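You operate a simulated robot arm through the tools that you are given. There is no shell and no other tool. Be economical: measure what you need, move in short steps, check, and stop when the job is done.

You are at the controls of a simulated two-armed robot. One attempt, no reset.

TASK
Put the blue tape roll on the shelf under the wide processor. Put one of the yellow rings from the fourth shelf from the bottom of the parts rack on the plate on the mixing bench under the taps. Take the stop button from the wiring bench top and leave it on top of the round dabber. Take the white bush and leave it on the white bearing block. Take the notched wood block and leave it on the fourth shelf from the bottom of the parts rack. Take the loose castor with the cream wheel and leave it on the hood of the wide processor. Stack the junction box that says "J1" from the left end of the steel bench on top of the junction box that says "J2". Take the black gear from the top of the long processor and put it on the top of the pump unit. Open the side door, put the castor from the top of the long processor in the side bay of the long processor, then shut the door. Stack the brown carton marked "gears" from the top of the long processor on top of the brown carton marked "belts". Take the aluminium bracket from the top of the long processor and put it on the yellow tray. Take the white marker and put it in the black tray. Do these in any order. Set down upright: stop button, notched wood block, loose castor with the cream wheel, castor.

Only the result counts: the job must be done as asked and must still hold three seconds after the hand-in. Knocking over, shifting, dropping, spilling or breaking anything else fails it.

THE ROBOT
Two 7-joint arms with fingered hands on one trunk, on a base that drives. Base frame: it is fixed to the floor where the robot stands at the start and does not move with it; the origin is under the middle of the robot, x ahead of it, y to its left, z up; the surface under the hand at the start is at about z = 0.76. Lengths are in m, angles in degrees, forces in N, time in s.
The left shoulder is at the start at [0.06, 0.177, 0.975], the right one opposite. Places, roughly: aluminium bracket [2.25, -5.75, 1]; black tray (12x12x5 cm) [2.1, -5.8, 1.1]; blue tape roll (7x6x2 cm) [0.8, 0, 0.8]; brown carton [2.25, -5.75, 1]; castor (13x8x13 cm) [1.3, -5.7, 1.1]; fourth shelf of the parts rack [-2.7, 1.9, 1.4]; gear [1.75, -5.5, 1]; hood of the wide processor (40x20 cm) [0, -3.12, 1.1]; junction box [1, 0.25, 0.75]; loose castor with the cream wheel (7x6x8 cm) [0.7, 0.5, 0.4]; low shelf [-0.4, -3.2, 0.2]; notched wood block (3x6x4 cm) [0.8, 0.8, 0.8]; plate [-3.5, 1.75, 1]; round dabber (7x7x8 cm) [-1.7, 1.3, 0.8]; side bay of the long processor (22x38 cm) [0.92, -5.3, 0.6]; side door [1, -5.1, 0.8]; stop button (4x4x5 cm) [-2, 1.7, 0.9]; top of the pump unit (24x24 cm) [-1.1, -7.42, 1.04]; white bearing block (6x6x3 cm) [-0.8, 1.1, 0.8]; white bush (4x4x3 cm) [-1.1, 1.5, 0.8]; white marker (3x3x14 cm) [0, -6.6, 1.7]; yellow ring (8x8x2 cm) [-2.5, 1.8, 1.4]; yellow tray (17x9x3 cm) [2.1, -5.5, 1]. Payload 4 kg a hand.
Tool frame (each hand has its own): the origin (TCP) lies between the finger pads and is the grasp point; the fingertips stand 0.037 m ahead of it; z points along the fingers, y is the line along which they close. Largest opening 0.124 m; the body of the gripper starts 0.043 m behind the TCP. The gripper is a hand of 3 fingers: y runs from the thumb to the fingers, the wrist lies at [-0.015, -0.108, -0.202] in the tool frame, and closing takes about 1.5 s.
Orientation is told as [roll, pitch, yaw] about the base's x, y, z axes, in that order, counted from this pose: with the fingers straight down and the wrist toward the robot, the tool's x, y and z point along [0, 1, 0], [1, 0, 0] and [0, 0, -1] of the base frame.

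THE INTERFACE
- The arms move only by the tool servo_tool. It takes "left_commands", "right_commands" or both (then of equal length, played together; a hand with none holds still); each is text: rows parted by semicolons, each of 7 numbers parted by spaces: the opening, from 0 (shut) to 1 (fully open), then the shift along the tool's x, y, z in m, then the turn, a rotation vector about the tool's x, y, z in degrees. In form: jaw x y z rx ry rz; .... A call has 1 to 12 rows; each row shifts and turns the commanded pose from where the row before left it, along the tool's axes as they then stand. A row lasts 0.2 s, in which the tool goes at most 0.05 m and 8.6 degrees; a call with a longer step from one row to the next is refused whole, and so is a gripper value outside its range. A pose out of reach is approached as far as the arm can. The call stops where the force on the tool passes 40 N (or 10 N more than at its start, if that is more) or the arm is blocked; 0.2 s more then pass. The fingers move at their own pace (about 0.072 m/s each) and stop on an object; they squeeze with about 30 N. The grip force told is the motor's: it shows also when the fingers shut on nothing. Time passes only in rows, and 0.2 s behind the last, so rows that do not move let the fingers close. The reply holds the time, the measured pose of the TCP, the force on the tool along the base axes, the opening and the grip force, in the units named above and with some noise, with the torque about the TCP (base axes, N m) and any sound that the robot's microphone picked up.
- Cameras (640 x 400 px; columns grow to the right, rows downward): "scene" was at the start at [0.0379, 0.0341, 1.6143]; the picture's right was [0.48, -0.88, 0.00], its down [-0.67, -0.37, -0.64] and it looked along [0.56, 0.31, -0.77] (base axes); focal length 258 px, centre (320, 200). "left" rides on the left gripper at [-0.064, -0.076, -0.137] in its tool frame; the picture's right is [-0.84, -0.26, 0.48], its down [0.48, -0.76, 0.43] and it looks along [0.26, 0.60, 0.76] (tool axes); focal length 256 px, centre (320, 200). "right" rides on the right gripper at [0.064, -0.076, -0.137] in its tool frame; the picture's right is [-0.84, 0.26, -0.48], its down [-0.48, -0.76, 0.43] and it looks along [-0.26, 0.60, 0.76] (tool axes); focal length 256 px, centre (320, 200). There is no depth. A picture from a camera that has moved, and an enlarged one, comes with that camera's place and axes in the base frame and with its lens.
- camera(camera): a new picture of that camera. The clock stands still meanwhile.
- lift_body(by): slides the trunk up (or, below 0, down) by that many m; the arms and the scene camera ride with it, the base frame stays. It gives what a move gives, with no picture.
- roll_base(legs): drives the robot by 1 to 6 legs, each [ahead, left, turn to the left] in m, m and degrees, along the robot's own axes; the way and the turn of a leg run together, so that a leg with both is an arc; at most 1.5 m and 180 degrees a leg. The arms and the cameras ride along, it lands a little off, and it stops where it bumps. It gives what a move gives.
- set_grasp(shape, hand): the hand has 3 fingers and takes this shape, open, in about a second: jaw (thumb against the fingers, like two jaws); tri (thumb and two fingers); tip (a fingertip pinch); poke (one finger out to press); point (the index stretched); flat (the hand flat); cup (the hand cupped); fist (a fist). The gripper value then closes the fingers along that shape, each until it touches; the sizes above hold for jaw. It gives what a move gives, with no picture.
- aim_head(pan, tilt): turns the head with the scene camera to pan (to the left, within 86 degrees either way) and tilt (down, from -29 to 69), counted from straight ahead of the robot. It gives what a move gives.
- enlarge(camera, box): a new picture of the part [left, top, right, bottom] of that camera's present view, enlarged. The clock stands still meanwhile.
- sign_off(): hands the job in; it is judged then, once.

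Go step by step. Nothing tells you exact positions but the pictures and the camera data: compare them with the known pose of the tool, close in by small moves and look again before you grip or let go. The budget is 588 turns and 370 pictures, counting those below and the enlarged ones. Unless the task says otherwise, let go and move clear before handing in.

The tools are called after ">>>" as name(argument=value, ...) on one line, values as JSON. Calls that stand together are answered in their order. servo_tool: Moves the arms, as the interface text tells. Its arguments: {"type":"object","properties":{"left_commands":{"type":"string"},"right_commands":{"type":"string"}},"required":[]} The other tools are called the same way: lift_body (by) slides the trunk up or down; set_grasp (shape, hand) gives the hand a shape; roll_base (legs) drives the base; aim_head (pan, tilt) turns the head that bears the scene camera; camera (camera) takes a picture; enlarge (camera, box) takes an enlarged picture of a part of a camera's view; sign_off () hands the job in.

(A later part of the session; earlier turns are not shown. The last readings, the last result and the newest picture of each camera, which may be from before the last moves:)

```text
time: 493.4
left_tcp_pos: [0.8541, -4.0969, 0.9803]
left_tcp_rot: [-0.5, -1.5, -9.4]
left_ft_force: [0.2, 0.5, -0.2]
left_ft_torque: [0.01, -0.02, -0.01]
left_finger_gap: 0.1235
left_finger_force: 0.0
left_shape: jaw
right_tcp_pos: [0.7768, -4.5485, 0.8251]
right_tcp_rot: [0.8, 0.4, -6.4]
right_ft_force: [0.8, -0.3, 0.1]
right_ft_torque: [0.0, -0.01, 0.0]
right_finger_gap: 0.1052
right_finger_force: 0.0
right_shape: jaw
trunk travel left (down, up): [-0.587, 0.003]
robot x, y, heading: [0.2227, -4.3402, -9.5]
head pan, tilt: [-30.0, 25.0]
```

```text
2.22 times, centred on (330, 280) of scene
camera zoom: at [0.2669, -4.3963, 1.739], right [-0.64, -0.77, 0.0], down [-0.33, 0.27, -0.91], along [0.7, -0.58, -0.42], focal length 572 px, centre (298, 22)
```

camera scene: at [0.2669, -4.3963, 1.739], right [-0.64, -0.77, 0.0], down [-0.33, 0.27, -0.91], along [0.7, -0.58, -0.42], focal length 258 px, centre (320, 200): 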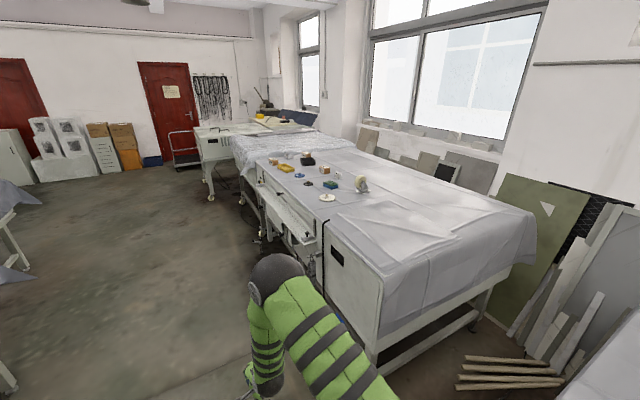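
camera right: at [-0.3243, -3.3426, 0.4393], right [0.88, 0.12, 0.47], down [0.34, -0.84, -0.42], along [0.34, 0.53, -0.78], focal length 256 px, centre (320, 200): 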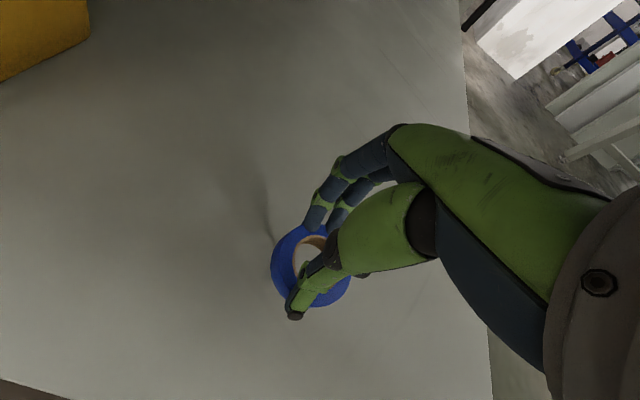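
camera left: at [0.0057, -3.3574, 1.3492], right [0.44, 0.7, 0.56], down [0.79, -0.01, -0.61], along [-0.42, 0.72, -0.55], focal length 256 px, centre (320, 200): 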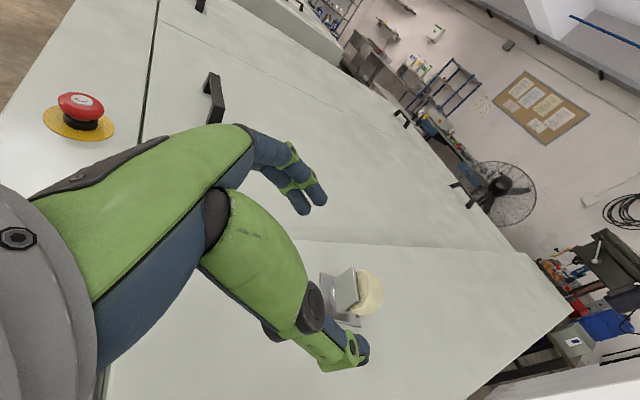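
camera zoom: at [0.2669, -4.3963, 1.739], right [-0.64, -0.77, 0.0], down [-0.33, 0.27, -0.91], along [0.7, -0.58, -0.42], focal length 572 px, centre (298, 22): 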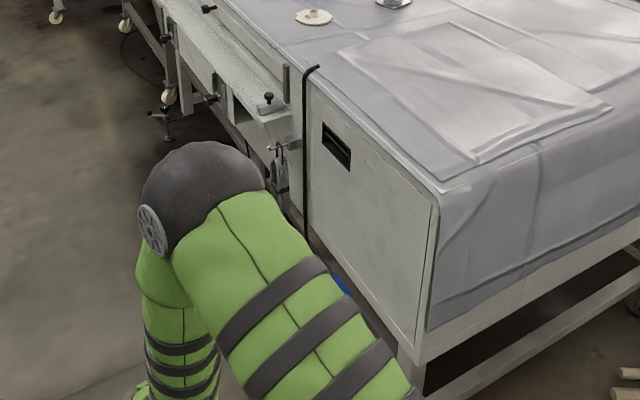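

I can see the items on the long processor. I raise the hands and drive along its north side, then face it.

>>> servo_tool(left_commands="1 0 0 -0.04 0 0 0;1 0 0 -0.05 0 0 0;1 0 0 -0.05 0 0 0;1 0 0 -0.05 0 0 0;1 0 0 0 0 0 0;1 0 0 0 0 0 0;1 0 0 0 0 0 0", right_commands="1 0 0 -0.05 0 0 0;1 0 0 -0.05 0 0 0;1 0 0 -0.05 0 0 0;1 0 0 -0.05 0 0 0;1 0 0 -0.05 0 0 0;1 0 0 -0.05 0 0 0;1 0 0 -0.04 0 0 0")

>>> roll_base(legs=[[1.4, 0.2, 0], [0.5, 0, 0], [0, 0, -92]])

>>> aim_head(pan=0, tilt=38)

>>> camera(camera="scene")

```text
time: 495.0
left_tcp_pos: [0.8504, -4.0945, 1.1701]
left_tcp_rot: [-0.5, -1.5, -9.4]
left_ft_force: [-0.5, 0.3, -0.1]
left_ft_torque: [-0.03, 0.0, 0.02]
left_finger_gap: 0.1238
left_finger_force: 0.1
left_shape: jaw
right_tcp_pos: [0.7794, -4.5534, 1.165]
right_tcp_rot: [0.8, 0.5, -6.4]
right_ft_force: [-0.4, -0.3, 0.7]
right_ft_torque: [-0.02, -0.03, 0.0]
right_finger_gap: 0.1236
right_finger_force: 0.1
right_shape: jaw
trunk travel left (down, up): [-0.587, 0.003]
robot x, y, heading: [0.2229, -4.3382, -9.7]
head pan, tilt: [-30.0, 25.0]
```

```text
time: 508.5
left_tcp_pos: [2.3462, -5.1112, 1.1699]
left_tcp_rot: [-0.5, -1.5, -101.8]
left_ft_force: [0.2, 0.0, -0.7]
left_ft_torque: [0.0, 0.0, 0.03]
left_finger_gap: 0.1239
left_finger_force: 0.0
left_shape: jaw
right_tcp_pos: [1.8907, -5.0206, 1.1641]
right_tcp_rot: [0.8, 0.3, -98.8]
right_ft_force: [-0.8, -0.1, 0.4]
right_ft_torque: [0.03, -0.01, 0.03]
right_finger_gap: 0.1235
right_finger_force: 0.0
right_shape: jaw
trunk travel left (down, up): [-0.587, 0.003]
robot x, y, heading: [2.1316, -4.4746, -101.9]
head pan, tilt: [-30.0, 25.0]
```

```text
time: 509.4
left_tcp_pos: [2.3462, -5.1104, 1.1679]
left_tcp_rot: [-0.5, -1.5, -101.7]
left_ft_force: [-0.5, -0.7, 0.4]
left_ft_torque: [-0.02, 0.0, 0.03]
left_finger_gap: 0.1238
left_finger_force: 0.1
left_shape: jaw
right_tcp_pos: [1.8895, -5.0223, 1.1651]
right_tcp_rot: [0.7, 0.4, -98.8]
right_ft_force: [0.0, 0.8, -0.7]
right_ft_torque: [-0.03, -0.01, 0.0]
right_finger_gap: 0.1235
right_finger_force: 0.1
right_shape: jaw
trunk travel left (down, up): [-0.587, 0.003]
robot x, y, heading: [2.127, -4.4741, -101.7]
head pan, tilt: [0.0, 38.0]
```

```text
139 pictures are left
camera scene: at [2.1159, -4.5346, 1.7187], right [-0.98, 0.21, 0.0], down [0.13, 0.6, -0.79], along [-0.16, -0.77, -0.62], focal length 258 px, centre (320, 200)
```

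scene: 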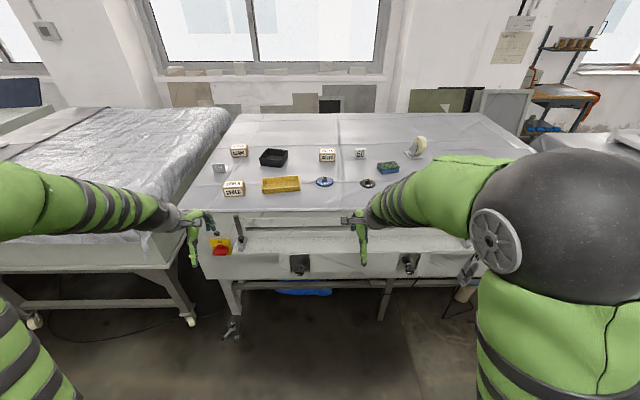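

>>> enlarge(camera="scene", box=[195, 125, 435, 215])

>>> enlarge(camera="scene", box=[200, 135, 300, 210])

```text
2.67 times, centred on (315, 170) of scene
camera zoom: at [2.1159, -4.5346, 1.7187], right [-0.98, 0.21, 0.0], down [0.13, 0.6, -0.79], along [-0.16, -0.77, -0.62], focal length 687 px, centre (333, 280)
```

zoom: 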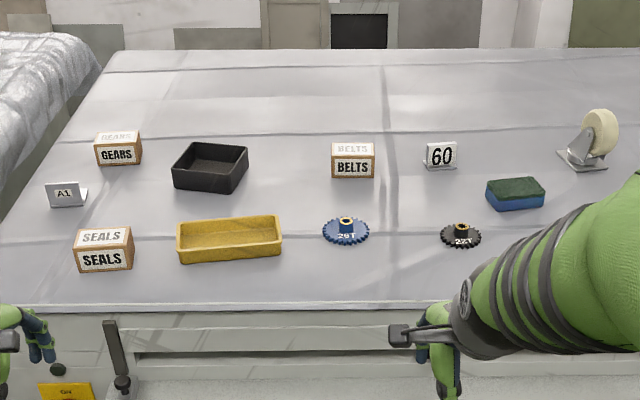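

```text
5.33 times, centred on (250, 172) of scene
camera zoom: at [2.1159, -4.5346, 1.7187], right [-0.98, 0.21, 0.0], down [0.13, 0.6, -0.79], along [-0.16, -0.77, -0.62], focal length 1373 px, centre (693, 347)
```

zoom: 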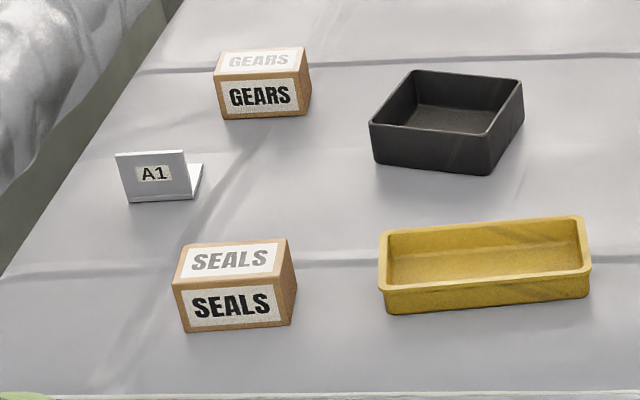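

GEARS is at (2.29,-5.896), BELTS (1.826,-5.727), bracket (2.38,-5.736), yellow tray (2.09,-5.524), black tray (2.11,-5.761), black gear (1.696,-5.457), castor (1.35,-5.667). I drive closer.

>>> roll_base(legs=[[0.3, 0, 0], [0.12, 0, 0]])

>>> camera(camera="scene")

```text
time: 512.3
left_tcp_pos: [2.2586, -5.5201, 1.1683]
left_tcp_rot: [-0.5, -1.4, -101.8]
left_ft_force: [-0.5, -0.9, -0.3]
left_ft_torque: [0.03, 0.0, 0.0]
left_finger_gap: 0.1239
left_finger_force: 0.0
left_shape: jaw
right_tcp_pos: [1.8034, -5.4331, 1.1631]
right_tcp_rot: [0.8, 0.5, -98.8]
right_ft_force: [-0.8, -0.2, 0.1]
right_ft_torque: [0.0, -0.03, 0.05]
right_finger_gap: 0.1237
right_finger_force: 0.1
right_shape: jaw
trunk travel left (down, up): [-0.587, 0.003]
robot x, y, heading: [2.0425, -4.8846, -101.7]
head pan, tilt: [0.0, 38.0]
```

```text
136 pictures are left
camera scene: at [2.0291, -4.9459, 1.7186], right [-0.98, 0.21, 0.0], down [0.13, 0.6, -0.79], along [-0.16, -0.77, -0.62], focal length 258 px, centre (320, 200)
```

scene: 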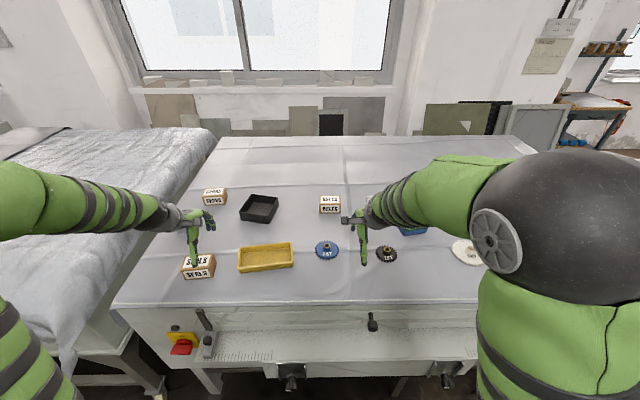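

>>> roll_base(legs=[[0.1, 0, 0]])

>>> servo_tool(left_commands="1 0.025 0.03 0 0 0 0;1 0.025 0.03 0 0 0 0;1 0.02 0.04 0 0 0 0;1 0.02 0.04 0 0 0 0;1 0.01 0.04 0 0 0 0;1 0 0.04 0 0 0 0;1 0 0 0 0 0 0", right_commands="1 -0.03 -0.03 0 0 0 0;1 -0.03 -0.03 0 0 0 0;1 0 0 0 0 0 0;1 0 0 0 0 0 0;1 0 0 0 0 0 0;1 0 0 0 0 0 0;1 0 0 0 0 0 0")

>>> camera(camera="left")

>>> enlarge(camera="scene", box=[120, 140, 400, 320])

```text
time: 513.4
left_tcp_pos: [2.2382, -5.6192, 1.1675]
left_tcp_rot: [-0.6, -1.4, -101.7]
left_ft_force: [-0.6, 0.7, -0.9]
left_ft_torque: [0.03, 0.02, 0.02]
left_finger_gap: 0.1238
left_finger_force: 0.0
left_shape: jaw
right_tcp_pos: [1.7824, -5.5294, 1.1621]
right_tcp_rot: [0.8, 0.4, -98.9]
right_ft_force: [0.7, -0.8, -0.8]
right_ft_torque: [0.0, 0.02, -0.06]
right_finger_gap: 0.1235
right_finger_force: 0.0
right_shape: jaw
trunk travel left (down, up): [-0.587, 0.003]
robot x, y, heading: [2.0222, -4.9828, -102.2]
head pan, tilt: [0.0, 38.0]
```

```text
time: 515.0
left_tcp_pos: [2.2906, -5.8521, 1.1746]
left_tcp_rot: [-0.5, -1.5, -101.8]
left_ft_force: [0.0, 0.1, -0.4]
left_ft_torque: [-0.03, -0.02, 0.01]
left_finger_gap: 0.1237
left_finger_force: 0.0
left_shape: jaw
right_tcp_pos: [1.7338, -5.4569, 1.1629]
right_tcp_rot: [0.9, 0.4, -98.9]
right_ft_force: [-0.6, 0.7, 0.5]
right_ft_torque: [-0.02, 0.03, 0.01]
right_finger_gap: 0.1237
right_finger_force: 0.0
right_shape: jaw
trunk travel left (down, up): [-0.587, 0.003]
robot x, y, heading: [2.0214, -4.9845, -101.7]
head pan, tilt: [0.0, 38.0]
```

```text
135 pictures are left
camera left: at [2.2463, -5.7624, 1.3105], right [-0.77, 0.41, -0.48], down [0.62, 0.63, -0.46], along [0.12, -0.65, -0.75], focal length 256 px, centre (320, 200)
```

left: 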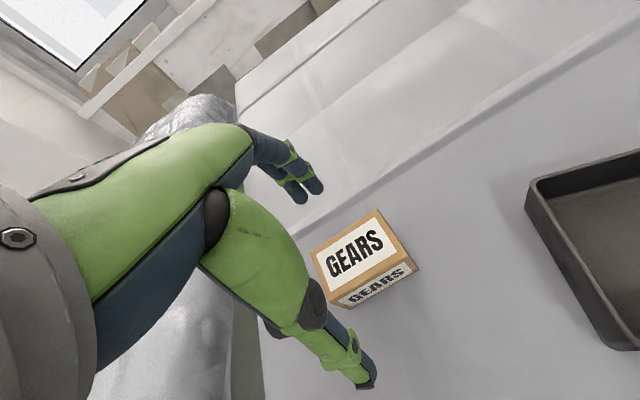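

```text
2.22 times, centred on (260, 230) of scene
camera zoom: at [2.0092, -5.0397, 1.7187], right [-0.98, 0.21, 0.0], down [0.13, 0.6, -0.79], along [-0.16, -0.77, -0.62], focal length 572 px, centre (453, 133)
```

zoom: 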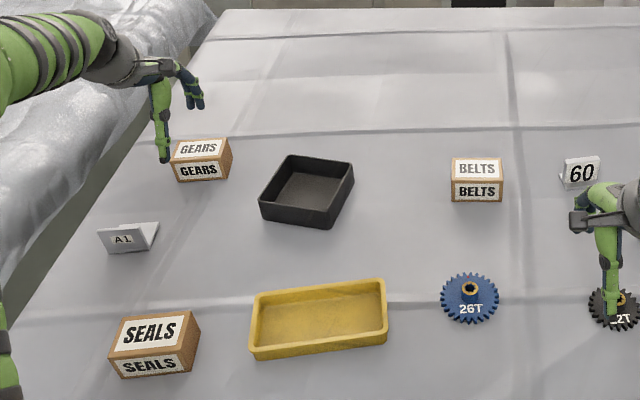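

Carton top is at z≈1.076, so the table top is ≈1.025. I align and descend onto GEARS.

>>> servo_tool(left_commands="1 0 0 0 0 0 -6;1 0 0 0 0 0 -6;0.95 -0.0076 0.031 0 0 0 0;0.95 0 0 0.04 0 0 0;0.95 0 0 0 0 0 0")

>>> camera(camera="left")

```text
time: 516.2
left_tcp_pos: [2.2823, -5.8861, 1.1342]
left_tcp_rot: [-0.8, -1.3, -89.9]
left_ft_force: [-0.2, 0.5, -0.4]
left_ft_torque: [0.02, 0.05, -0.02]
left_finger_gap: 0.1181
left_finger_force: 0.0
left_shape: jaw
right_tcp_pos: [1.7333, -5.458, 1.1631]
right_tcp_rot: [0.8, 0.4, -98.9]
right_ft_force: [0.0, 0.3, -0.5]
right_ft_torque: [-0.03, 0.01, -0.05]
right_finger_gap: 0.1233
right_finger_force: 0.0
right_shape: jaw
trunk travel left (down, up): [-0.587, 0.003]
robot x, y, heading: [2.0166, -4.9827, -102.2]
head pan, tilt: [0.0, 38.0]
```

```text
133 pictures are left
camera left: at [2.2213, -5.806, 1.2708], right [-0.84, 0.24, -0.48], down [0.47, 0.75, -0.46], along [0.25, -0.61, -0.75], focal length 256 px, centre (320, 200)
```

left: 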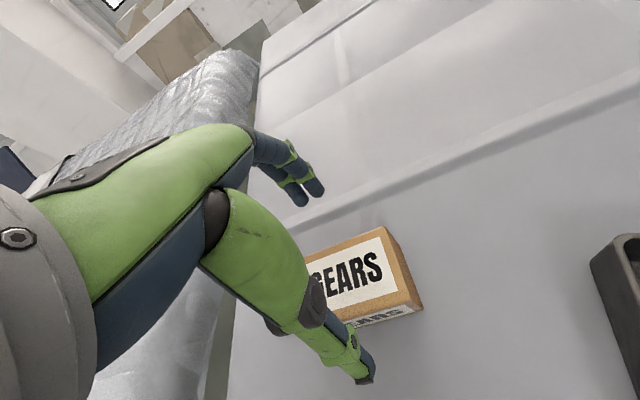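

>>> servo_tool(left_commands="0.95 -0.009 -0.008 0.025 0 0 0;0.95 0 0 0.03 0 0 0;0.7 0 0 0 0 0 0;0.5 0 0 0 0 0 0;0.3 0 0 0 0 0 0;0 0 0 0 0 0 0;0 0 0 0 0 0 0;0 0 0 0 0 0 0")

>>> servo_tool(left_commands="0 0 0 -0.03 0 0 0;0 0 0 -0.04 0 0 0;0 0 0 -0.04 0 0 0;0 0 0 0 0 0 0")

>>> camera(camera="left")

```text
time: 518.0
left_tcp_pos: [2.2738, -5.878, 1.0808]
left_tcp_rot: [-0.8, -1.5, -89.8]
left_ft_force: [-0.5, 0.6, 11.0]
left_ft_torque: [-0.39, 0.05, -0.05]
left_finger_gap: 0.0684
left_finger_force: 30.5
left_shape: jaw
right_tcp_pos: [1.7328, -5.4575, 1.1636]
right_tcp_rot: [0.8, 0.4, -98.9]
right_ft_force: [0.2, -0.3, -0.3]
right_ft_torque: [0.02, 0.01, 0.02]
right_finger_gap: 0.1237
right_finger_force: 0.0
right_shape: jaw
trunk travel left (down, up): [-0.587, 0.003]
robot x, y, heading: [2.0188, -4.9799, -101.9]
head pan, tilt: [0.0, 38.0]
```

```text
time: 519.0
left_tcp_pos: [2.2747, -5.8761, 1.1898]
left_tcp_rot: [-0.8, -1.3, -89.8]
left_ft_force: [0.6, -0.5, -3.3]
left_ft_torque: [0.08, 0.01, 0.02]
left_finger_gap: 0.0677
left_finger_force: 29.8
left_shape: jaw
right_tcp_pos: [1.7339, -5.4597, 1.1627]
right_tcp_rot: [0.8, 0.5, -98.9]
right_ft_force: [-0.5, 0.6, 0.3]
right_ft_torque: [0.03, -0.02, 0.01]
right_finger_gap: 0.1236
right_finger_force: 0.1
right_shape: jaw
trunk travel left (down, up): [-0.587, 0.003]
robot x, y, heading: [2.0157, -4.9779, -102.1]
head pan, tilt: [0.0, 38.0]
```

```text
132 pictures are left
camera left: at [2.214, -5.798, 1.3257], right [-0.84, 0.24, -0.48], down [0.48, 0.75, -0.46], along [0.25, -0.61, -0.75], focal length 256 px, centre (320, 200)
```

left: 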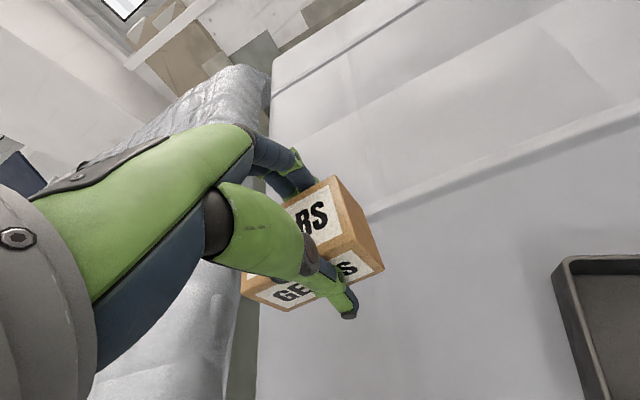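

GEARS is in hand. I carry it over BELTS and match its yaw.

>>> servo_tool(left_commands="0 -0.0451 -0.0141 0 0 0 0;0 -0.0451 -0.0141 0 0 0 0;0 -0.0451 -0.0141 0 0 0 0;0 -0.0451 -0.0141 0 0 0 0;0 -0.0451 -0.0141 0 0 0 0;0 -0.0451 -0.0141 0 0 0 0;0 -0.0451 -0.0141 0 0 0 0;0 -0.0451 -0.0141 0 0 0 0;0 -0.0451 -0.0141 0 0 0 0;0 -0.0451 -0.0141 0 0 0 6;0 0 0 0 0 0 6;0 0 0 0 0 0 0", right_commands="1 -0.04 0 0 0 0 0;1 -0.04 0 0 0 0 0;1 -0.04 0 0 0 0 0;1 -0.03 0 0 0 0 0;1 0 0 0 0 0 0;1 0 0 0 0 0 0;1 0 0 0 0 0 0;1 0 0 0 0 0 0;1 0 0 0 0 0 0;1 0 0 0 0 0 0;1 0 0 0 0 0 0;1 0 0 0 0 0 0")

>>> camera(camera="left")

>>> enlarge(camera="scene", box=[280, 140, 420, 260])

```text
time: 521.6
left_tcp_pos: [1.823, -5.7357, 1.1924]
left_tcp_rot: [-0.4, -1.4, -101.9]
left_ft_force: [-0.3, 0.3, -3.2]
left_ft_torque: [0.05, 0.01, 0.02]
left_finger_gap: 0.0673
left_finger_force: 30.1
left_shape: jaw
right_tcp_pos: [1.5845, -5.4354, 1.1629]
right_tcp_rot: [0.7, 0.4, -99.0]
right_ft_force: [-0.2, 0.8, -0.2]
right_ft_torque: [0.0, 0.01, 0.03]
right_finger_gap: 0.1236
right_finger_force: 0.0
right_shape: jaw
trunk travel left (down, up): [-0.587, 0.003]
robot x, y, heading: [2.0182, -4.982, -101.9]
head pan, tilt: [0.0, 38.0]
```

```text
131 pictures are left
camera left: at [1.7783, -5.645, 1.329], right [-0.77, 0.41, -0.48], down [0.62, 0.63, -0.46], along [0.12, -0.65, -0.75], focal length 256 px, centre (320, 200)
```

left: 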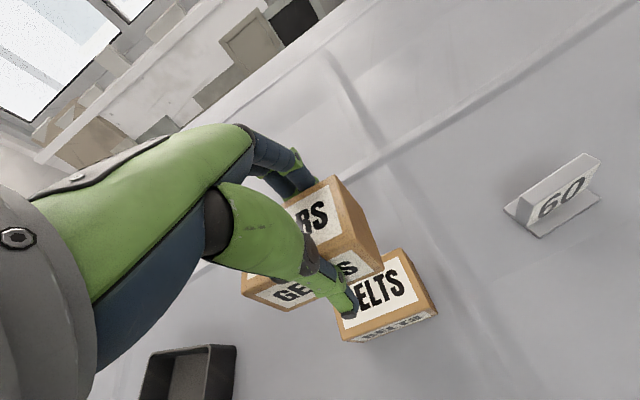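

```text
3.33 times, centred on (350, 200) of scene
camera zoom: at [2.0079, -5.0405, 1.7187], right [-0.98, 0.21, 0.0], down [0.13, 0.6, -0.79], along [-0.16, -0.77, -0.62], focal length 858 px, centre (220, 200)
```

zoom: 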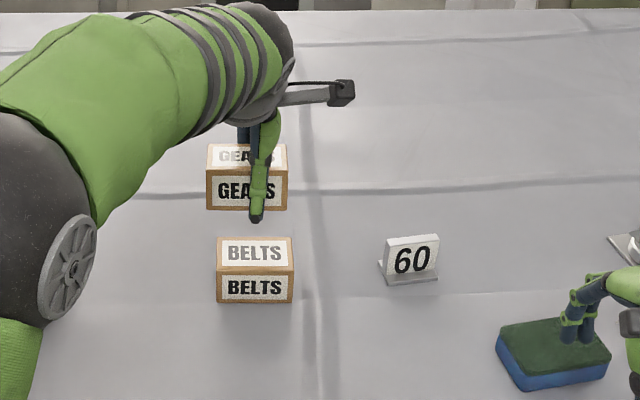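

>>> servo_tool(left_commands="0 -0.01 0.002 0.025 0 0 0;0 0 0 0.025 0 0 0;0 0 0 0 0 0 0")

>>> enlarge(camera="scene", box=[300, 160, 400, 240])

>>> servo_tool(left_commands="0 0 0 0.006 0 0 0;0 0 0 0 0 0 0")

```text
time: 522.4
left_tcp_pos: [1.8128, -5.7369, 1.143]
left_tcp_rot: [-0.5, -1.5, -101.8]
left_ft_force: [-0.4, 0.7, -3.7]
left_ft_torque: [0.02, 0.03, 0.02]
left_finger_gap: 0.0674
left_finger_force: 29.6
left_shape: jaw
right_tcp_pos: [1.5851, -5.4344, 1.1629]
right_tcp_rot: [0.9, 0.5, -98.9]
right_ft_force: [-0.1, -0.3, -0.7]
right_ft_torque: [0.02, -0.01, 0.04]
right_finger_gap: 0.1236
right_finger_force: 0.0
right_shape: jaw
trunk travel left (down, up): [-0.587, 0.003]
robot x, y, heading: [2.0184, -4.9814, -102.0]
head pan, tilt: [0.0, 38.0]
```

```text
5.00 times, centred on (350, 200) of scene
camera zoom: at [2.0085, -5.0406, 1.7187], right [-0.98, 0.21, 0.0], down [0.13, 0.6, -0.79], along [-0.16, -0.77, -0.62], focal length 1288 px, centre (170, 200)
```

zoom: 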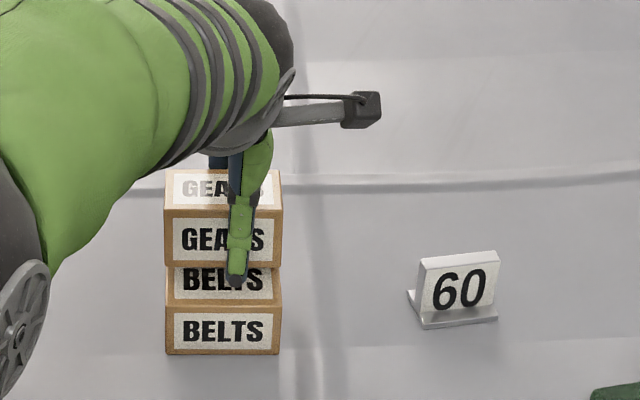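

```text
time: 523.0
left_tcp_pos: [1.8138, -5.7364, 1.1368]
left_tcp_rot: [-0.5, -1.5, -101.8]
left_ft_force: [-0.4, 0.7, -2.8]
left_ft_torque: [0.04, 0.02, 0.01]
left_finger_gap: 0.0674
left_finger_force: 30.3
left_shape: jaw
right_tcp_pos: [1.584, -5.435, 1.1622]
right_tcp_rot: [0.9, 0.5, -99.0]
right_ft_force: [-0.5, -0.7, 0.0]
right_ft_torque: [0.0, 0.02, 0.0]
right_finger_gap: 0.1239
right_finger_force: 0.1
right_shape: jaw
trunk travel left (down, up): [-0.587, 0.003]
robot x, y, heading: [2.0207, -4.9789, -102.1]
head pan, tilt: [0.0, 38.0]
```

The columns match but GEARS is about 3 cm too far back. I shift it toward me and recheck.

>>> servo_tool(left_commands="0 0 0 -0.008 0 0 0;0 0 -0.027 0 0 0 0;0 0 0 0 0 0 0")

>>> enlarge(camera="scene", box=[300, 160, 400, 240])

>>> camera(camera="left")

```text
time: 523.8
left_tcp_pos: [1.8193, -5.7105, 1.1425]
left_tcp_rot: [-0.6, -1.4, -101.9]
left_ft_force: [1.1, 1.3, -3.5]
left_ft_torque: [0.07, 0.03, 0.0]
left_finger_gap: 0.0676
left_finger_force: 29.3
left_shape: jaw
right_tcp_pos: [1.5848, -5.4359, 1.1619]
right_tcp_rot: [0.7, 0.6, -98.9]
right_ft_force: [-0.2, -0.4, 0.7]
right_ft_torque: [0.03, -0.02, -0.02]
right_finger_gap: 0.1237
right_finger_force: 0.0
right_shape: jaw
trunk travel left (down, up): [-0.587, 0.003]
robot x, y, heading: [2.0233, -4.9838, -101.8]
head pan, tilt: [0.0, 38.0]
```

```text
5.00 times, centred on (350, 200) of scene
camera zoom: at [2.0087, -5.0418, 1.7186], right [-0.98, 0.21, 0.0], down [0.13, 0.6, -0.79], along [-0.16, -0.77, -0.62], focal length 1288 px, centre (170, 200)
```

zoom: 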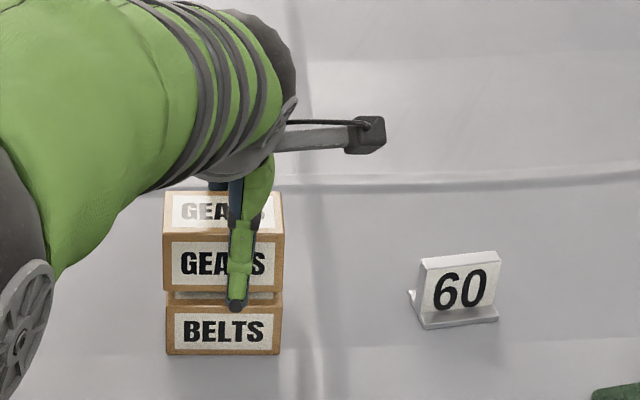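

```text
127 pictures are left
camera left: at [1.7749, -5.621, 1.279], right [-0.77, 0.41, -0.48], down [0.62, 0.64, -0.46], along [0.12, -0.65, -0.75], focal length 256 px, centre (320, 200)
```

left: 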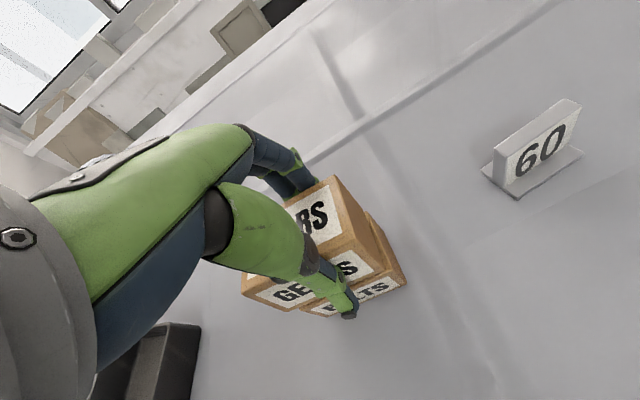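

Aligned. I lower onto BELTS.

>>> servo_tool(left_commands="0 0 0 0.008 0 0 0;0 0 0 0.003 0 0 0;0 0 0 0 0 0 0")

>>> servo_tool(left_commands="0 0 0 0.004 0 0 0;0 0 0 0 0 0 0")

```text
time: 524.6
left_tcp_pos: [1.8184, -5.7088, 1.133]
left_tcp_rot: [-0.5, -1.4, -101.8]
left_ft_force: [0.6, 1.3, -2.0]
left_ft_torque: [0.02, -0.02, 0.05]
left_finger_gap: 0.0672
left_finger_force: 29.8
left_shape: jaw
right_tcp_pos: [1.5839, -5.4356, 1.1633]
right_tcp_rot: [0.7, 0.5, -98.8]
right_ft_force: [-0.2, -0.1, -0.9]
right_ft_torque: [-0.01, 0.0, 0.0]
right_finger_gap: 0.1236
right_finger_force: 0.0
right_shape: jaw
trunk travel left (down, up): [-0.587, 0.003]
robot x, y, heading: [2.0186, -4.9828, -102.0]
head pan, tilt: [0.0, 38.0]
```

```text
time: 525.2
left_tcp_pos: [1.8186, -5.7098, 1.1305]
left_tcp_rot: [-0.4, -1.8, -101.8]
left_ft_force: [1.0, 0.7, 10.6]
left_ft_torque: [-0.46, 0.06, 0.02]
left_finger_gap: 0.0678
left_finger_force: 30.2
left_shape: jaw
right_tcp_pos: [1.5841, -5.4344, 1.1625]
right_tcp_rot: [0.9, 0.5, -99.0]
right_ft_force: [0.0, -0.3, 0.5]
right_ft_torque: [-0.02, 0.0, -0.02]
right_finger_gap: 0.1241
right_finger_force: 0.1
right_shape: jaw
trunk travel left (down, up): [-0.587, 0.003]
robot x, y, heading: [2.019, -4.9853, -102.2]
head pan, tilt: [0.0, 38.0]
```

>>> servo_tool(left_commands="0.62 0 0 -0.001 0 0 0;0.7 0 0 0 0 0 0;0.8 0 0 0 0 0 0;0.9 0 0 0 0 0 0;0.9 0 0 -0.03 0 0 0;0.9 0 0 -0.04 0 0 0;0.9 0 0 -0.05 0 0 0;0.9 0 0 0 0 0 0")

>>> servo_tool(left_commands="1 0.046 0 0 0 0 0;1 0.046 0 0 0 0 0;1 0.046 0 0 0 0 0;1 0.046 0 0 0 0 0;1 0.046 0 0 0 0 0;1 0.046 0 0 0 0 0;1 0.046 0 0 0 0 0;1 0.046 0 0 0 0 0;1 0.046 0 0 0 0 0;1 0.046 0 0 0 0 0;1 0.046 -0.01 0 0 0 0;1 0.02 -0.03 0.03 0 0 0")

>>> camera(camera="left")

>>> camera(camera="scene")

```text
time: 527.0
left_tcp_pos: [1.8192, -5.7071, 1.2491]
left_tcp_rot: [-0.4, -1.4, -101.9]
left_ft_force: [-0.5, 0.0, -0.4]
left_ft_torque: [0.02, 0.0, 0.02]
left_finger_gap: 0.1112
left_finger_force: 0.0
left_shape: jaw
right_tcp_pos: [1.5832, -5.4347, 1.1612]
right_tcp_rot: [0.8, 0.5, -98.9]
right_ft_force: [-0.7, 0.7, 0.0]
right_ft_torque: [0.01, -0.01, 0.03]
right_finger_gap: 0.1238
right_finger_force: 0.0
right_shape: jaw
trunk travel left (down, up): [-0.587, 0.003]
robot x, y, heading: [2.0187, -4.9852, -101.8]
head pan, tilt: [0.0, 38.0]
```

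```text
time: 529.6
left_tcp_pos: [2.3426, -5.7783, 1.2143]
left_tcp_rot: [-0.5, -1.5, -101.9]
left_ft_force: [-0.5, 0.4, 0.4]
left_ft_torque: [-0.01, -0.02, 0.03]
left_finger_gap: 0.1237
left_finger_force: 0.1
left_shape: jaw
right_tcp_pos: [1.5849, -5.4343, 1.1635]
right_tcp_rot: [0.7, 0.4, -98.9]
right_ft_force: [-0.2, 0.4, -0.2]
right_ft_torque: [-0.01, -0.02, 0.03]
right_finger_gap: 0.1239
right_finger_force: 0.0
right_shape: jaw
trunk travel left (down, up): [-0.587, 0.003]
robot x, y, heading: [2.0199, -4.9834, -101.9]
head pan, tilt: [0.0, 38.0]
```

```text
126 pictures are left
camera left: at [2.2996, -5.6873, 1.3508], right [-0.77, 0.41, -0.48], down [0.62, 0.63, -0.46], along [0.12, -0.66, -0.75], focal length 256 px, centre (320, 200)
```

left: 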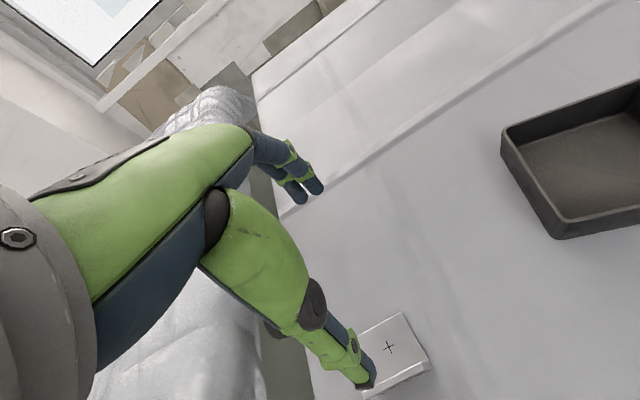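

```text
125 pictures are left
camera scene: at [2.0096, -5.04, 1.7188], right [-0.98, 0.21, 0.0], down [0.13, 0.6, -0.79], along [-0.16, -0.77, -0.62], focal length 258 px, centre (320, 200)
```

scene: 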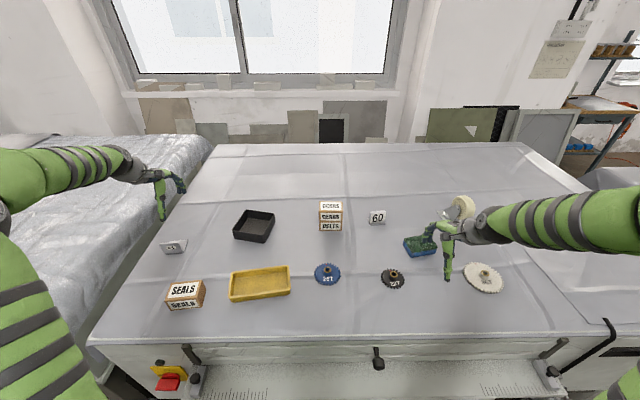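

GEARS is stacked on BELTS. Next the bracket: I'll pinch its upright plate at about (2.38, -5.713).

>>> servo_tool(left_commands="1 0.012 -0.036 0 0 0 0;0.8 0.012 -0.036 0 0 0 -7;0.8 0 0 0.035 0 0 0;0.8 0 0 0.03 0 0 0;0.8 0 0 0 0 0 0")

>>> camera(camera="left")

>>> enlarge(camera="scene", box=[130, 210, 230, 280])

```text
time: 530.8
left_tcp_pos: [2.3802, -5.7127, 1.148]
left_tcp_rot: [-0.6, -1.3, -94.9]
left_ft_force: [-0.9, -0.4, 0.6]
left_ft_torque: [0.0, -0.03, 0.02]
left_finger_gap: 0.0993
left_finger_force: 0.1
left_shape: jaw
right_tcp_pos: [1.5843, -5.436, 1.1625]
right_tcp_rot: [0.8, 0.4, -98.9]
right_ft_force: [-0.6, 0.9, 0.2]
right_ft_torque: [-0.02, 0.02, 0.0]
right_finger_gap: 0.1236
right_finger_force: 0.1
right_shape: jaw
trunk travel left (down, up): [-0.587, 0.003]
robot x, y, heading: [2.0212, -4.9796, -102.1]
head pan, tilt: [0.0, 38.0]
```

```text
124 pictures are left
camera left: at [2.326, -5.6288, 1.284], right [-0.82, 0.32, -0.48], down [0.54, 0.71, -0.46], along [0.19, -0.63, -0.75], focal length 256 px, centre (320, 200)
```

left: 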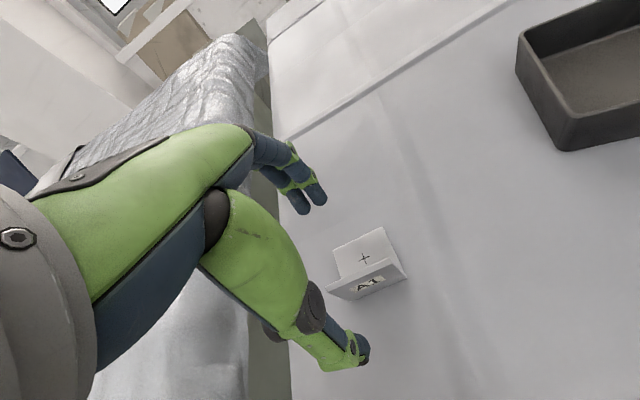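

```text
5.71 times, centred on (180, 245) of scene
camera zoom: at [2.0091, -5.0405, 1.7187], right [-0.98, 0.21, 0.0], down [0.13, 0.6, -0.79], along [-0.16, -0.77, -0.62], focal length 1472 px, centre (1120, -57)
```

zoom: 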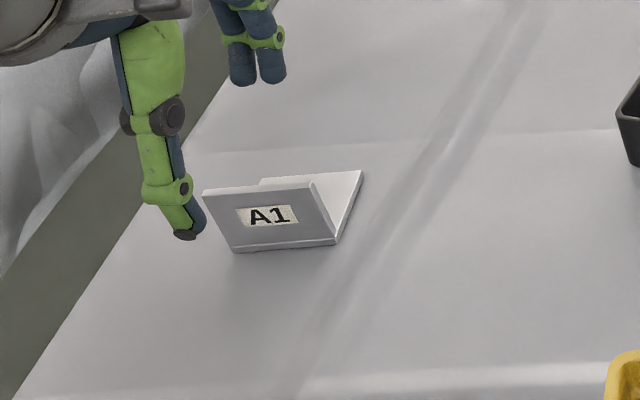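

>>> servo_tool(left_commands="0.7 -0.002 0 0.03 0 0 2;0.6 0 0 0.024 0 0 0;0.4 0 0 0 0 0 0;0.2 0 0 0 0 0 0;0 0 0 0 0 0 0;0 0 0 0 0 0 0;0 0 0 0 0 0 0")

>>> camera(camera="left")

>>> enlarge(camera="scene", box=[130, 210, 230, 280])

```text
time: 532.4
left_tcp_pos: [2.3774, -5.7136, 1.0966]
left_tcp_rot: [-0.5, -1.7, -96.8]
left_ft_force: [0.1, -2.8, 14.6]
left_ft_torque: [-1.0, 0.12, -0.05]
left_finger_gap: 0.0081
left_finger_force: 30.3
left_shape: jaw
right_tcp_pos: [1.5834, -5.4345, 1.1624]
right_tcp_rot: [0.7, 0.4, -98.9]
right_ft_force: [-0.3, 0.2, 0.2]
right_ft_torque: [0.03, 0.01, 0.01]
right_finger_gap: 0.1236
right_finger_force: 0.1
right_shape: jaw
trunk travel left (down, up): [-0.587, 0.003]
robot x, y, heading: [2.0203, -4.9822, -102.2]
head pan, tilt: [0.0, 38.0]
```

```text
122 pictures are left
camera left: at [2.3255, -5.6278, 1.2321], right [-0.81, 0.34, -0.48], down [0.56, 0.68, -0.46], along [0.17, -0.64, -0.75], focal length 256 px, centre (320, 200)
```

left: 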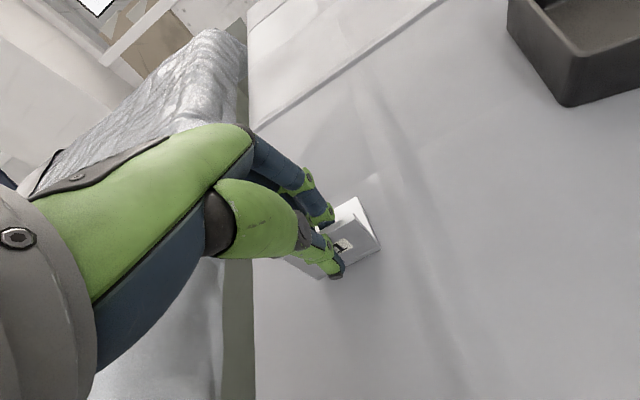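

```text
5.71 times, centred on (180, 245) of scene
camera zoom: at [2.0083, -5.0394, 1.7189], right [-0.98, 0.21, 0.0], down [0.13, 0.6, -0.79], along [-0.16, -0.77, -0.62], focal length 1472 px, centre (1120, -57)
```

zoom: 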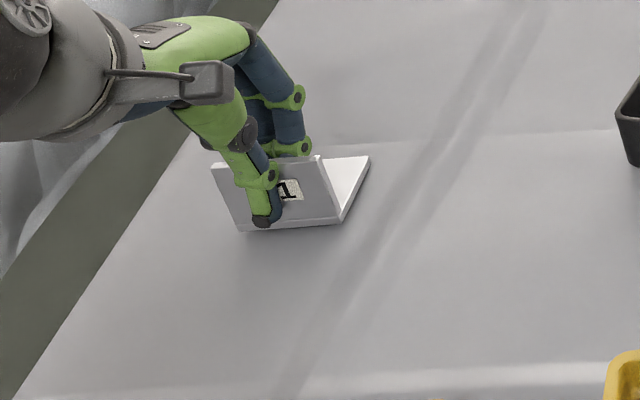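

Pinched. I lift it and bring it over the yellow tray (centre (2.092,-5.517)).

>>> servo_tool(left_commands="0 0 0 -0.03 0 0 0;0 0 0 -0.04 0 0 0;0 0 0 -0.04 0 0 0;0 -0.0385 -0.0219 0 0 0 0;0 -0.0385 -0.0219 0 0 0 0;0 -0.0385 -0.0219 0 0 0 0;0 -0.0385 -0.0219 0 0 0 0;0 -0.0385 -0.0219 0 0 0 0;0 -0.0385 -0.0219 0 0 0 0;0 -0.0385 -0.0219 0 0 0 0;0 -0.0385 -0.0219 0 0 0 -4;0 0 0 0 0 0 0")

>>> camera(camera="left")

>>> enlarge(camera="scene", box=[190, 200, 330, 320])

```text
time: 535.0
left_tcp_pos: [2.0926, -5.5005, 1.2019]
left_tcp_rot: [-0.7, -1.4, -92.8]
left_ft_force: [0.6, 0.4, -1.0]
left_ft_torque: [0.04, 0.0, -0.01]
left_finger_gap: 0.0054
left_finger_force: 29.5
left_shape: jaw
right_tcp_pos: [1.585, -5.4347, 1.1629]
right_tcp_rot: [0.7, 0.5, -98.8]
right_ft_force: [-0.5, 0.2, 0.0]
right_ft_torque: [-0.01, 0.01, 0.01]
right_finger_gap: 0.1236
right_finger_force: 0.1
right_shape: jaw
trunk travel left (down, up): [-0.587, 0.003]
robot x, y, heading: [2.0203, -4.979, -102.1]
head pan, tilt: [0.0, 38.0]
```

```text
120 pictures are left
camera left: at [2.0357, -5.4185, 1.3383], right [-0.83, 0.29, -0.48], down [0.51, 0.72, -0.46], along [0.22, -0.63, -0.75], focal length 256 px, centre (320, 200)
```

left: 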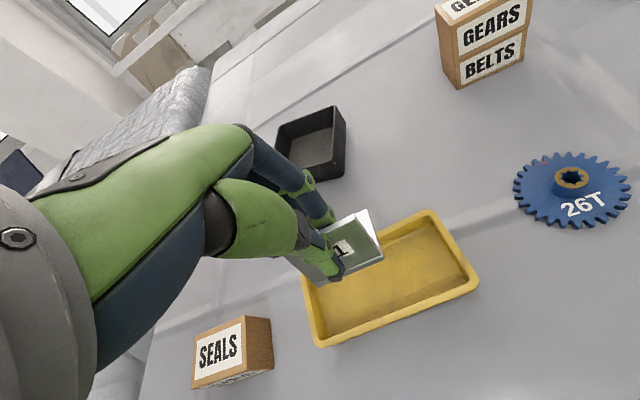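

```text
3.33 times, centred on (260, 260) of scene
camera zoom: at [2.0096, -5.0406, 1.7187], right [-0.98, 0.21, 0.0], down [0.13, 0.6, -0.79], along [-0.16, -0.77, -0.62], focal length 858 px, centre (520, 0)
```

zoom: 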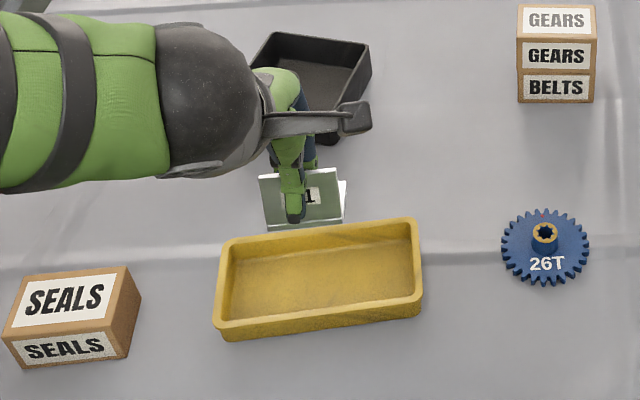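

>>> servo_tool(left_commands="0 0 0.003 0.04 0 0 0;0 0 0 0.04 0 0 0;0 0 0 0 0 0 0")

>>> enlarge(camera="scene", box=[210, 220, 310, 310])

>>> camera(camera="left")

```text
time: 535.8
left_tcp_pos: [2.0929, -5.5064, 1.121]
left_tcp_rot: [-0.7, -1.3, -92.7]
left_ft_force: [0.1, -0.3, -1.2]
left_ft_torque: [0.0, -0.01, -0.02]
left_finger_gap: 0.0048
left_finger_force: 30.1
left_shape: jaw
right_tcp_pos: [1.5841, -5.4346, 1.1627]
right_tcp_rot: [0.8, 0.4, -98.9]
right_ft_force: [0.0, -0.5, 0.4]
right_ft_torque: [0.0, -0.03, 0.01]
right_finger_gap: 0.1239
right_finger_force: 0.0
right_shape: jaw
trunk travel left (down, up): [-0.587, 0.003]
robot x, y, heading: [2.023, -4.9829, -102.3]
head pan, tilt: [0.0, 38.0]
```

```text
4.44 times, centred on (260, 265) of scene
camera zoom: at [2.0091, -5.0406, 1.7186], right [-0.98, 0.21, 0.0], down [0.13, 0.6, -0.79], along [-0.16, -0.77, -0.62], focal length 1144 px, centre (587, -89)
```

zoom: 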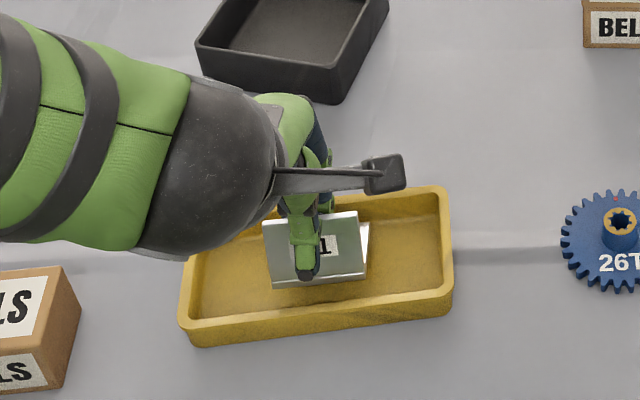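

```text
117 pictures are left
camera left: at [2.0353, -5.4247, 1.2582], right [-0.83, 0.29, -0.48], down [0.51, 0.73, -0.46], along [0.22, -0.63, -0.75], focal length 256 px, centre (320, 200)
```

left: 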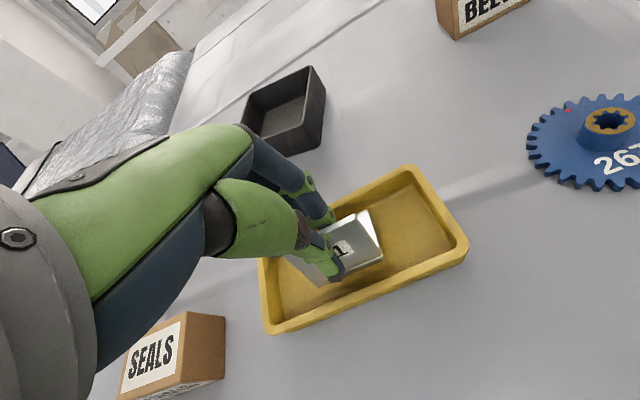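

>>> servo_tool(left_commands="0 0 0 0.012 0 0 0;0 0 0 0.004 0 0 0;0 0 0 0 0 0 0")

>>> servo_tool(left_commands="0 0 0 0.004 0 0 0;0 0 0 0 0 0 0")

>>> enlarge(camera="scene", box=[210, 220, 310, 310])

```text
time: 536.6
left_tcp_pos: [2.0921, -5.504, 1.1069]
left_tcp_rot: [-0.7, -1.5, -92.9]
left_ft_force: [-0.8, 3.6, 13.0]
left_ft_torque: [-0.47, 0.07, -0.01]
left_finger_gap: 0.005
left_finger_force: 29.6
left_shape: jaw
right_tcp_pos: [1.5838, -5.4336, 1.1629]
right_tcp_rot: [0.8, 0.4, -98.8]
right_ft_force: [0.1, 0.3, -0.4]
right_ft_torque: [0.01, 0.02, -0.03]
right_finger_gap: 0.1235
right_finger_force: 0.1
right_shape: jaw
trunk travel left (down, up): [-0.587, 0.003]
robot x, y, heading: [2.0201, -4.9864, -101.8]
head pan, tilt: [0.0, 38.0]
```

```text
time: 537.2
left_tcp_pos: [2.0917, -5.5063, 1.1048]
left_tcp_rot: [-0.6, -1.6, -92.9]
left_ft_force: [0.5, 5.6, 21.6]
left_ft_torque: [-0.81, 0.08, -0.09]
left_finger_gap: 0.0061
left_finger_force: 29.7
left_shape: jaw
right_tcp_pos: [1.5842, -5.4332, 1.1627]
right_tcp_rot: [0.8, 0.5, -98.8]
right_ft_force: [0.2, 0.9, -0.2]
right_ft_torque: [0.02, -0.02, 0.0]
right_finger_gap: 0.1237
right_finger_force: 0.1
right_shape: jaw
trunk travel left (down, up): [-0.587, 0.003]
robot x, y, heading: [2.0207, -4.9824, -101.9]
head pan, tilt: [0.0, 38.0]
```

```text
4.44 times, centred on (260, 265) of scene
camera zoom: at [2.0086, -5.0382, 1.7189], right [-0.98, 0.21, 0.0], down [0.13, 0.6, -0.79], along [-0.16, -0.77, -0.61], focal length 1144 px, centre (587, -89)
```

zoom: 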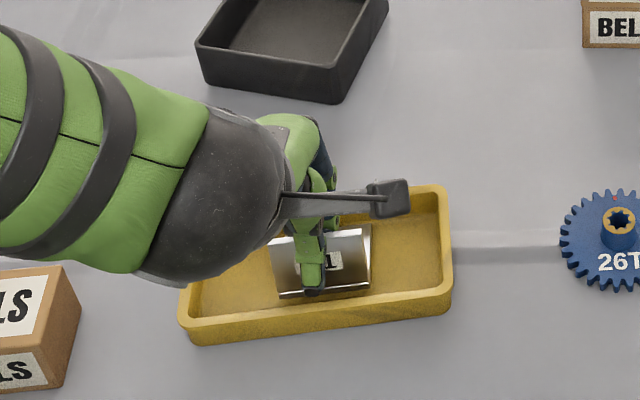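

In the tray. I open slightly and lift away; then the gear.

>>> servo_tool(left_commands="0 0 0 -0.003 0 0 0;0.12 0 0 0 0 0 0;0.2 0 0 0 0 0 0;0.22 0 0 0 0 0 0;0.22 0 0 -0.02 0 0 0;0.25 0 0 -0.04 0 0 0;0.4 0 0 -0.05 0 0 0;0.6 0.03 -0.03 -0.02 0 0 0;1 0.04 -0.02 0 0 0 0;1 0.04 0 0 0 0 0;1 0.04 0 0 0 0 0")

>>> enlarge(camera="scene", box=[190, 190, 430, 320])

```text
time: 539.6
left_tcp_pos: [2.2456, -5.4624, 1.2318]
left_tcp_rot: [-0.7, -1.4, -92.9]
left_ft_force: [-0.3, 0.7, 0.2]
left_ft_torque: [0.0, 0.0, -0.01]
left_finger_gap: 0.1236
left_finger_force: 0.1
left_shape: jaw
right_tcp_pos: [1.5851, -5.4343, 1.1625]
right_tcp_rot: [0.7, 0.4, -98.9]
right_ft_force: [0.5, -0.5, -0.5]
right_ft_torque: [-0.02, 0.01, 0.01]
right_finger_gap: 0.1238
right_finger_force: 0.0
right_shape: jaw
trunk travel left (down, up): [-0.587, 0.003]
robot x, y, heading: [2.0198, -4.9855, -102.1]
head pan, tilt: [0.0, 38.0]
```

```text
2.67 times, centred on (310, 255) of scene
camera zoom: at [2.0094, -5.0401, 1.7187], right [-0.98, 0.21, 0.0], down [0.13, 0.6, -0.79], along [-0.16, -0.77, -0.62], focal length 687 px, centre (347, 53)
```

zoom: 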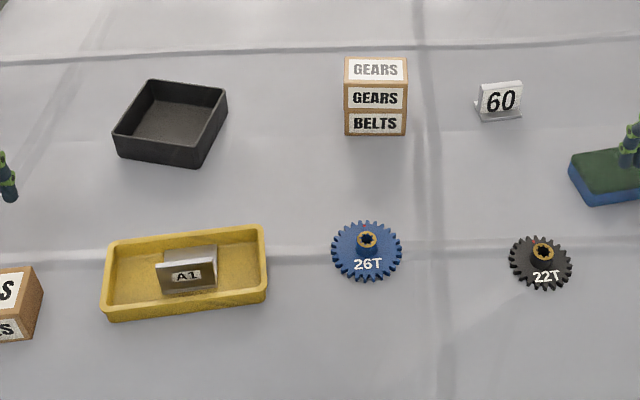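

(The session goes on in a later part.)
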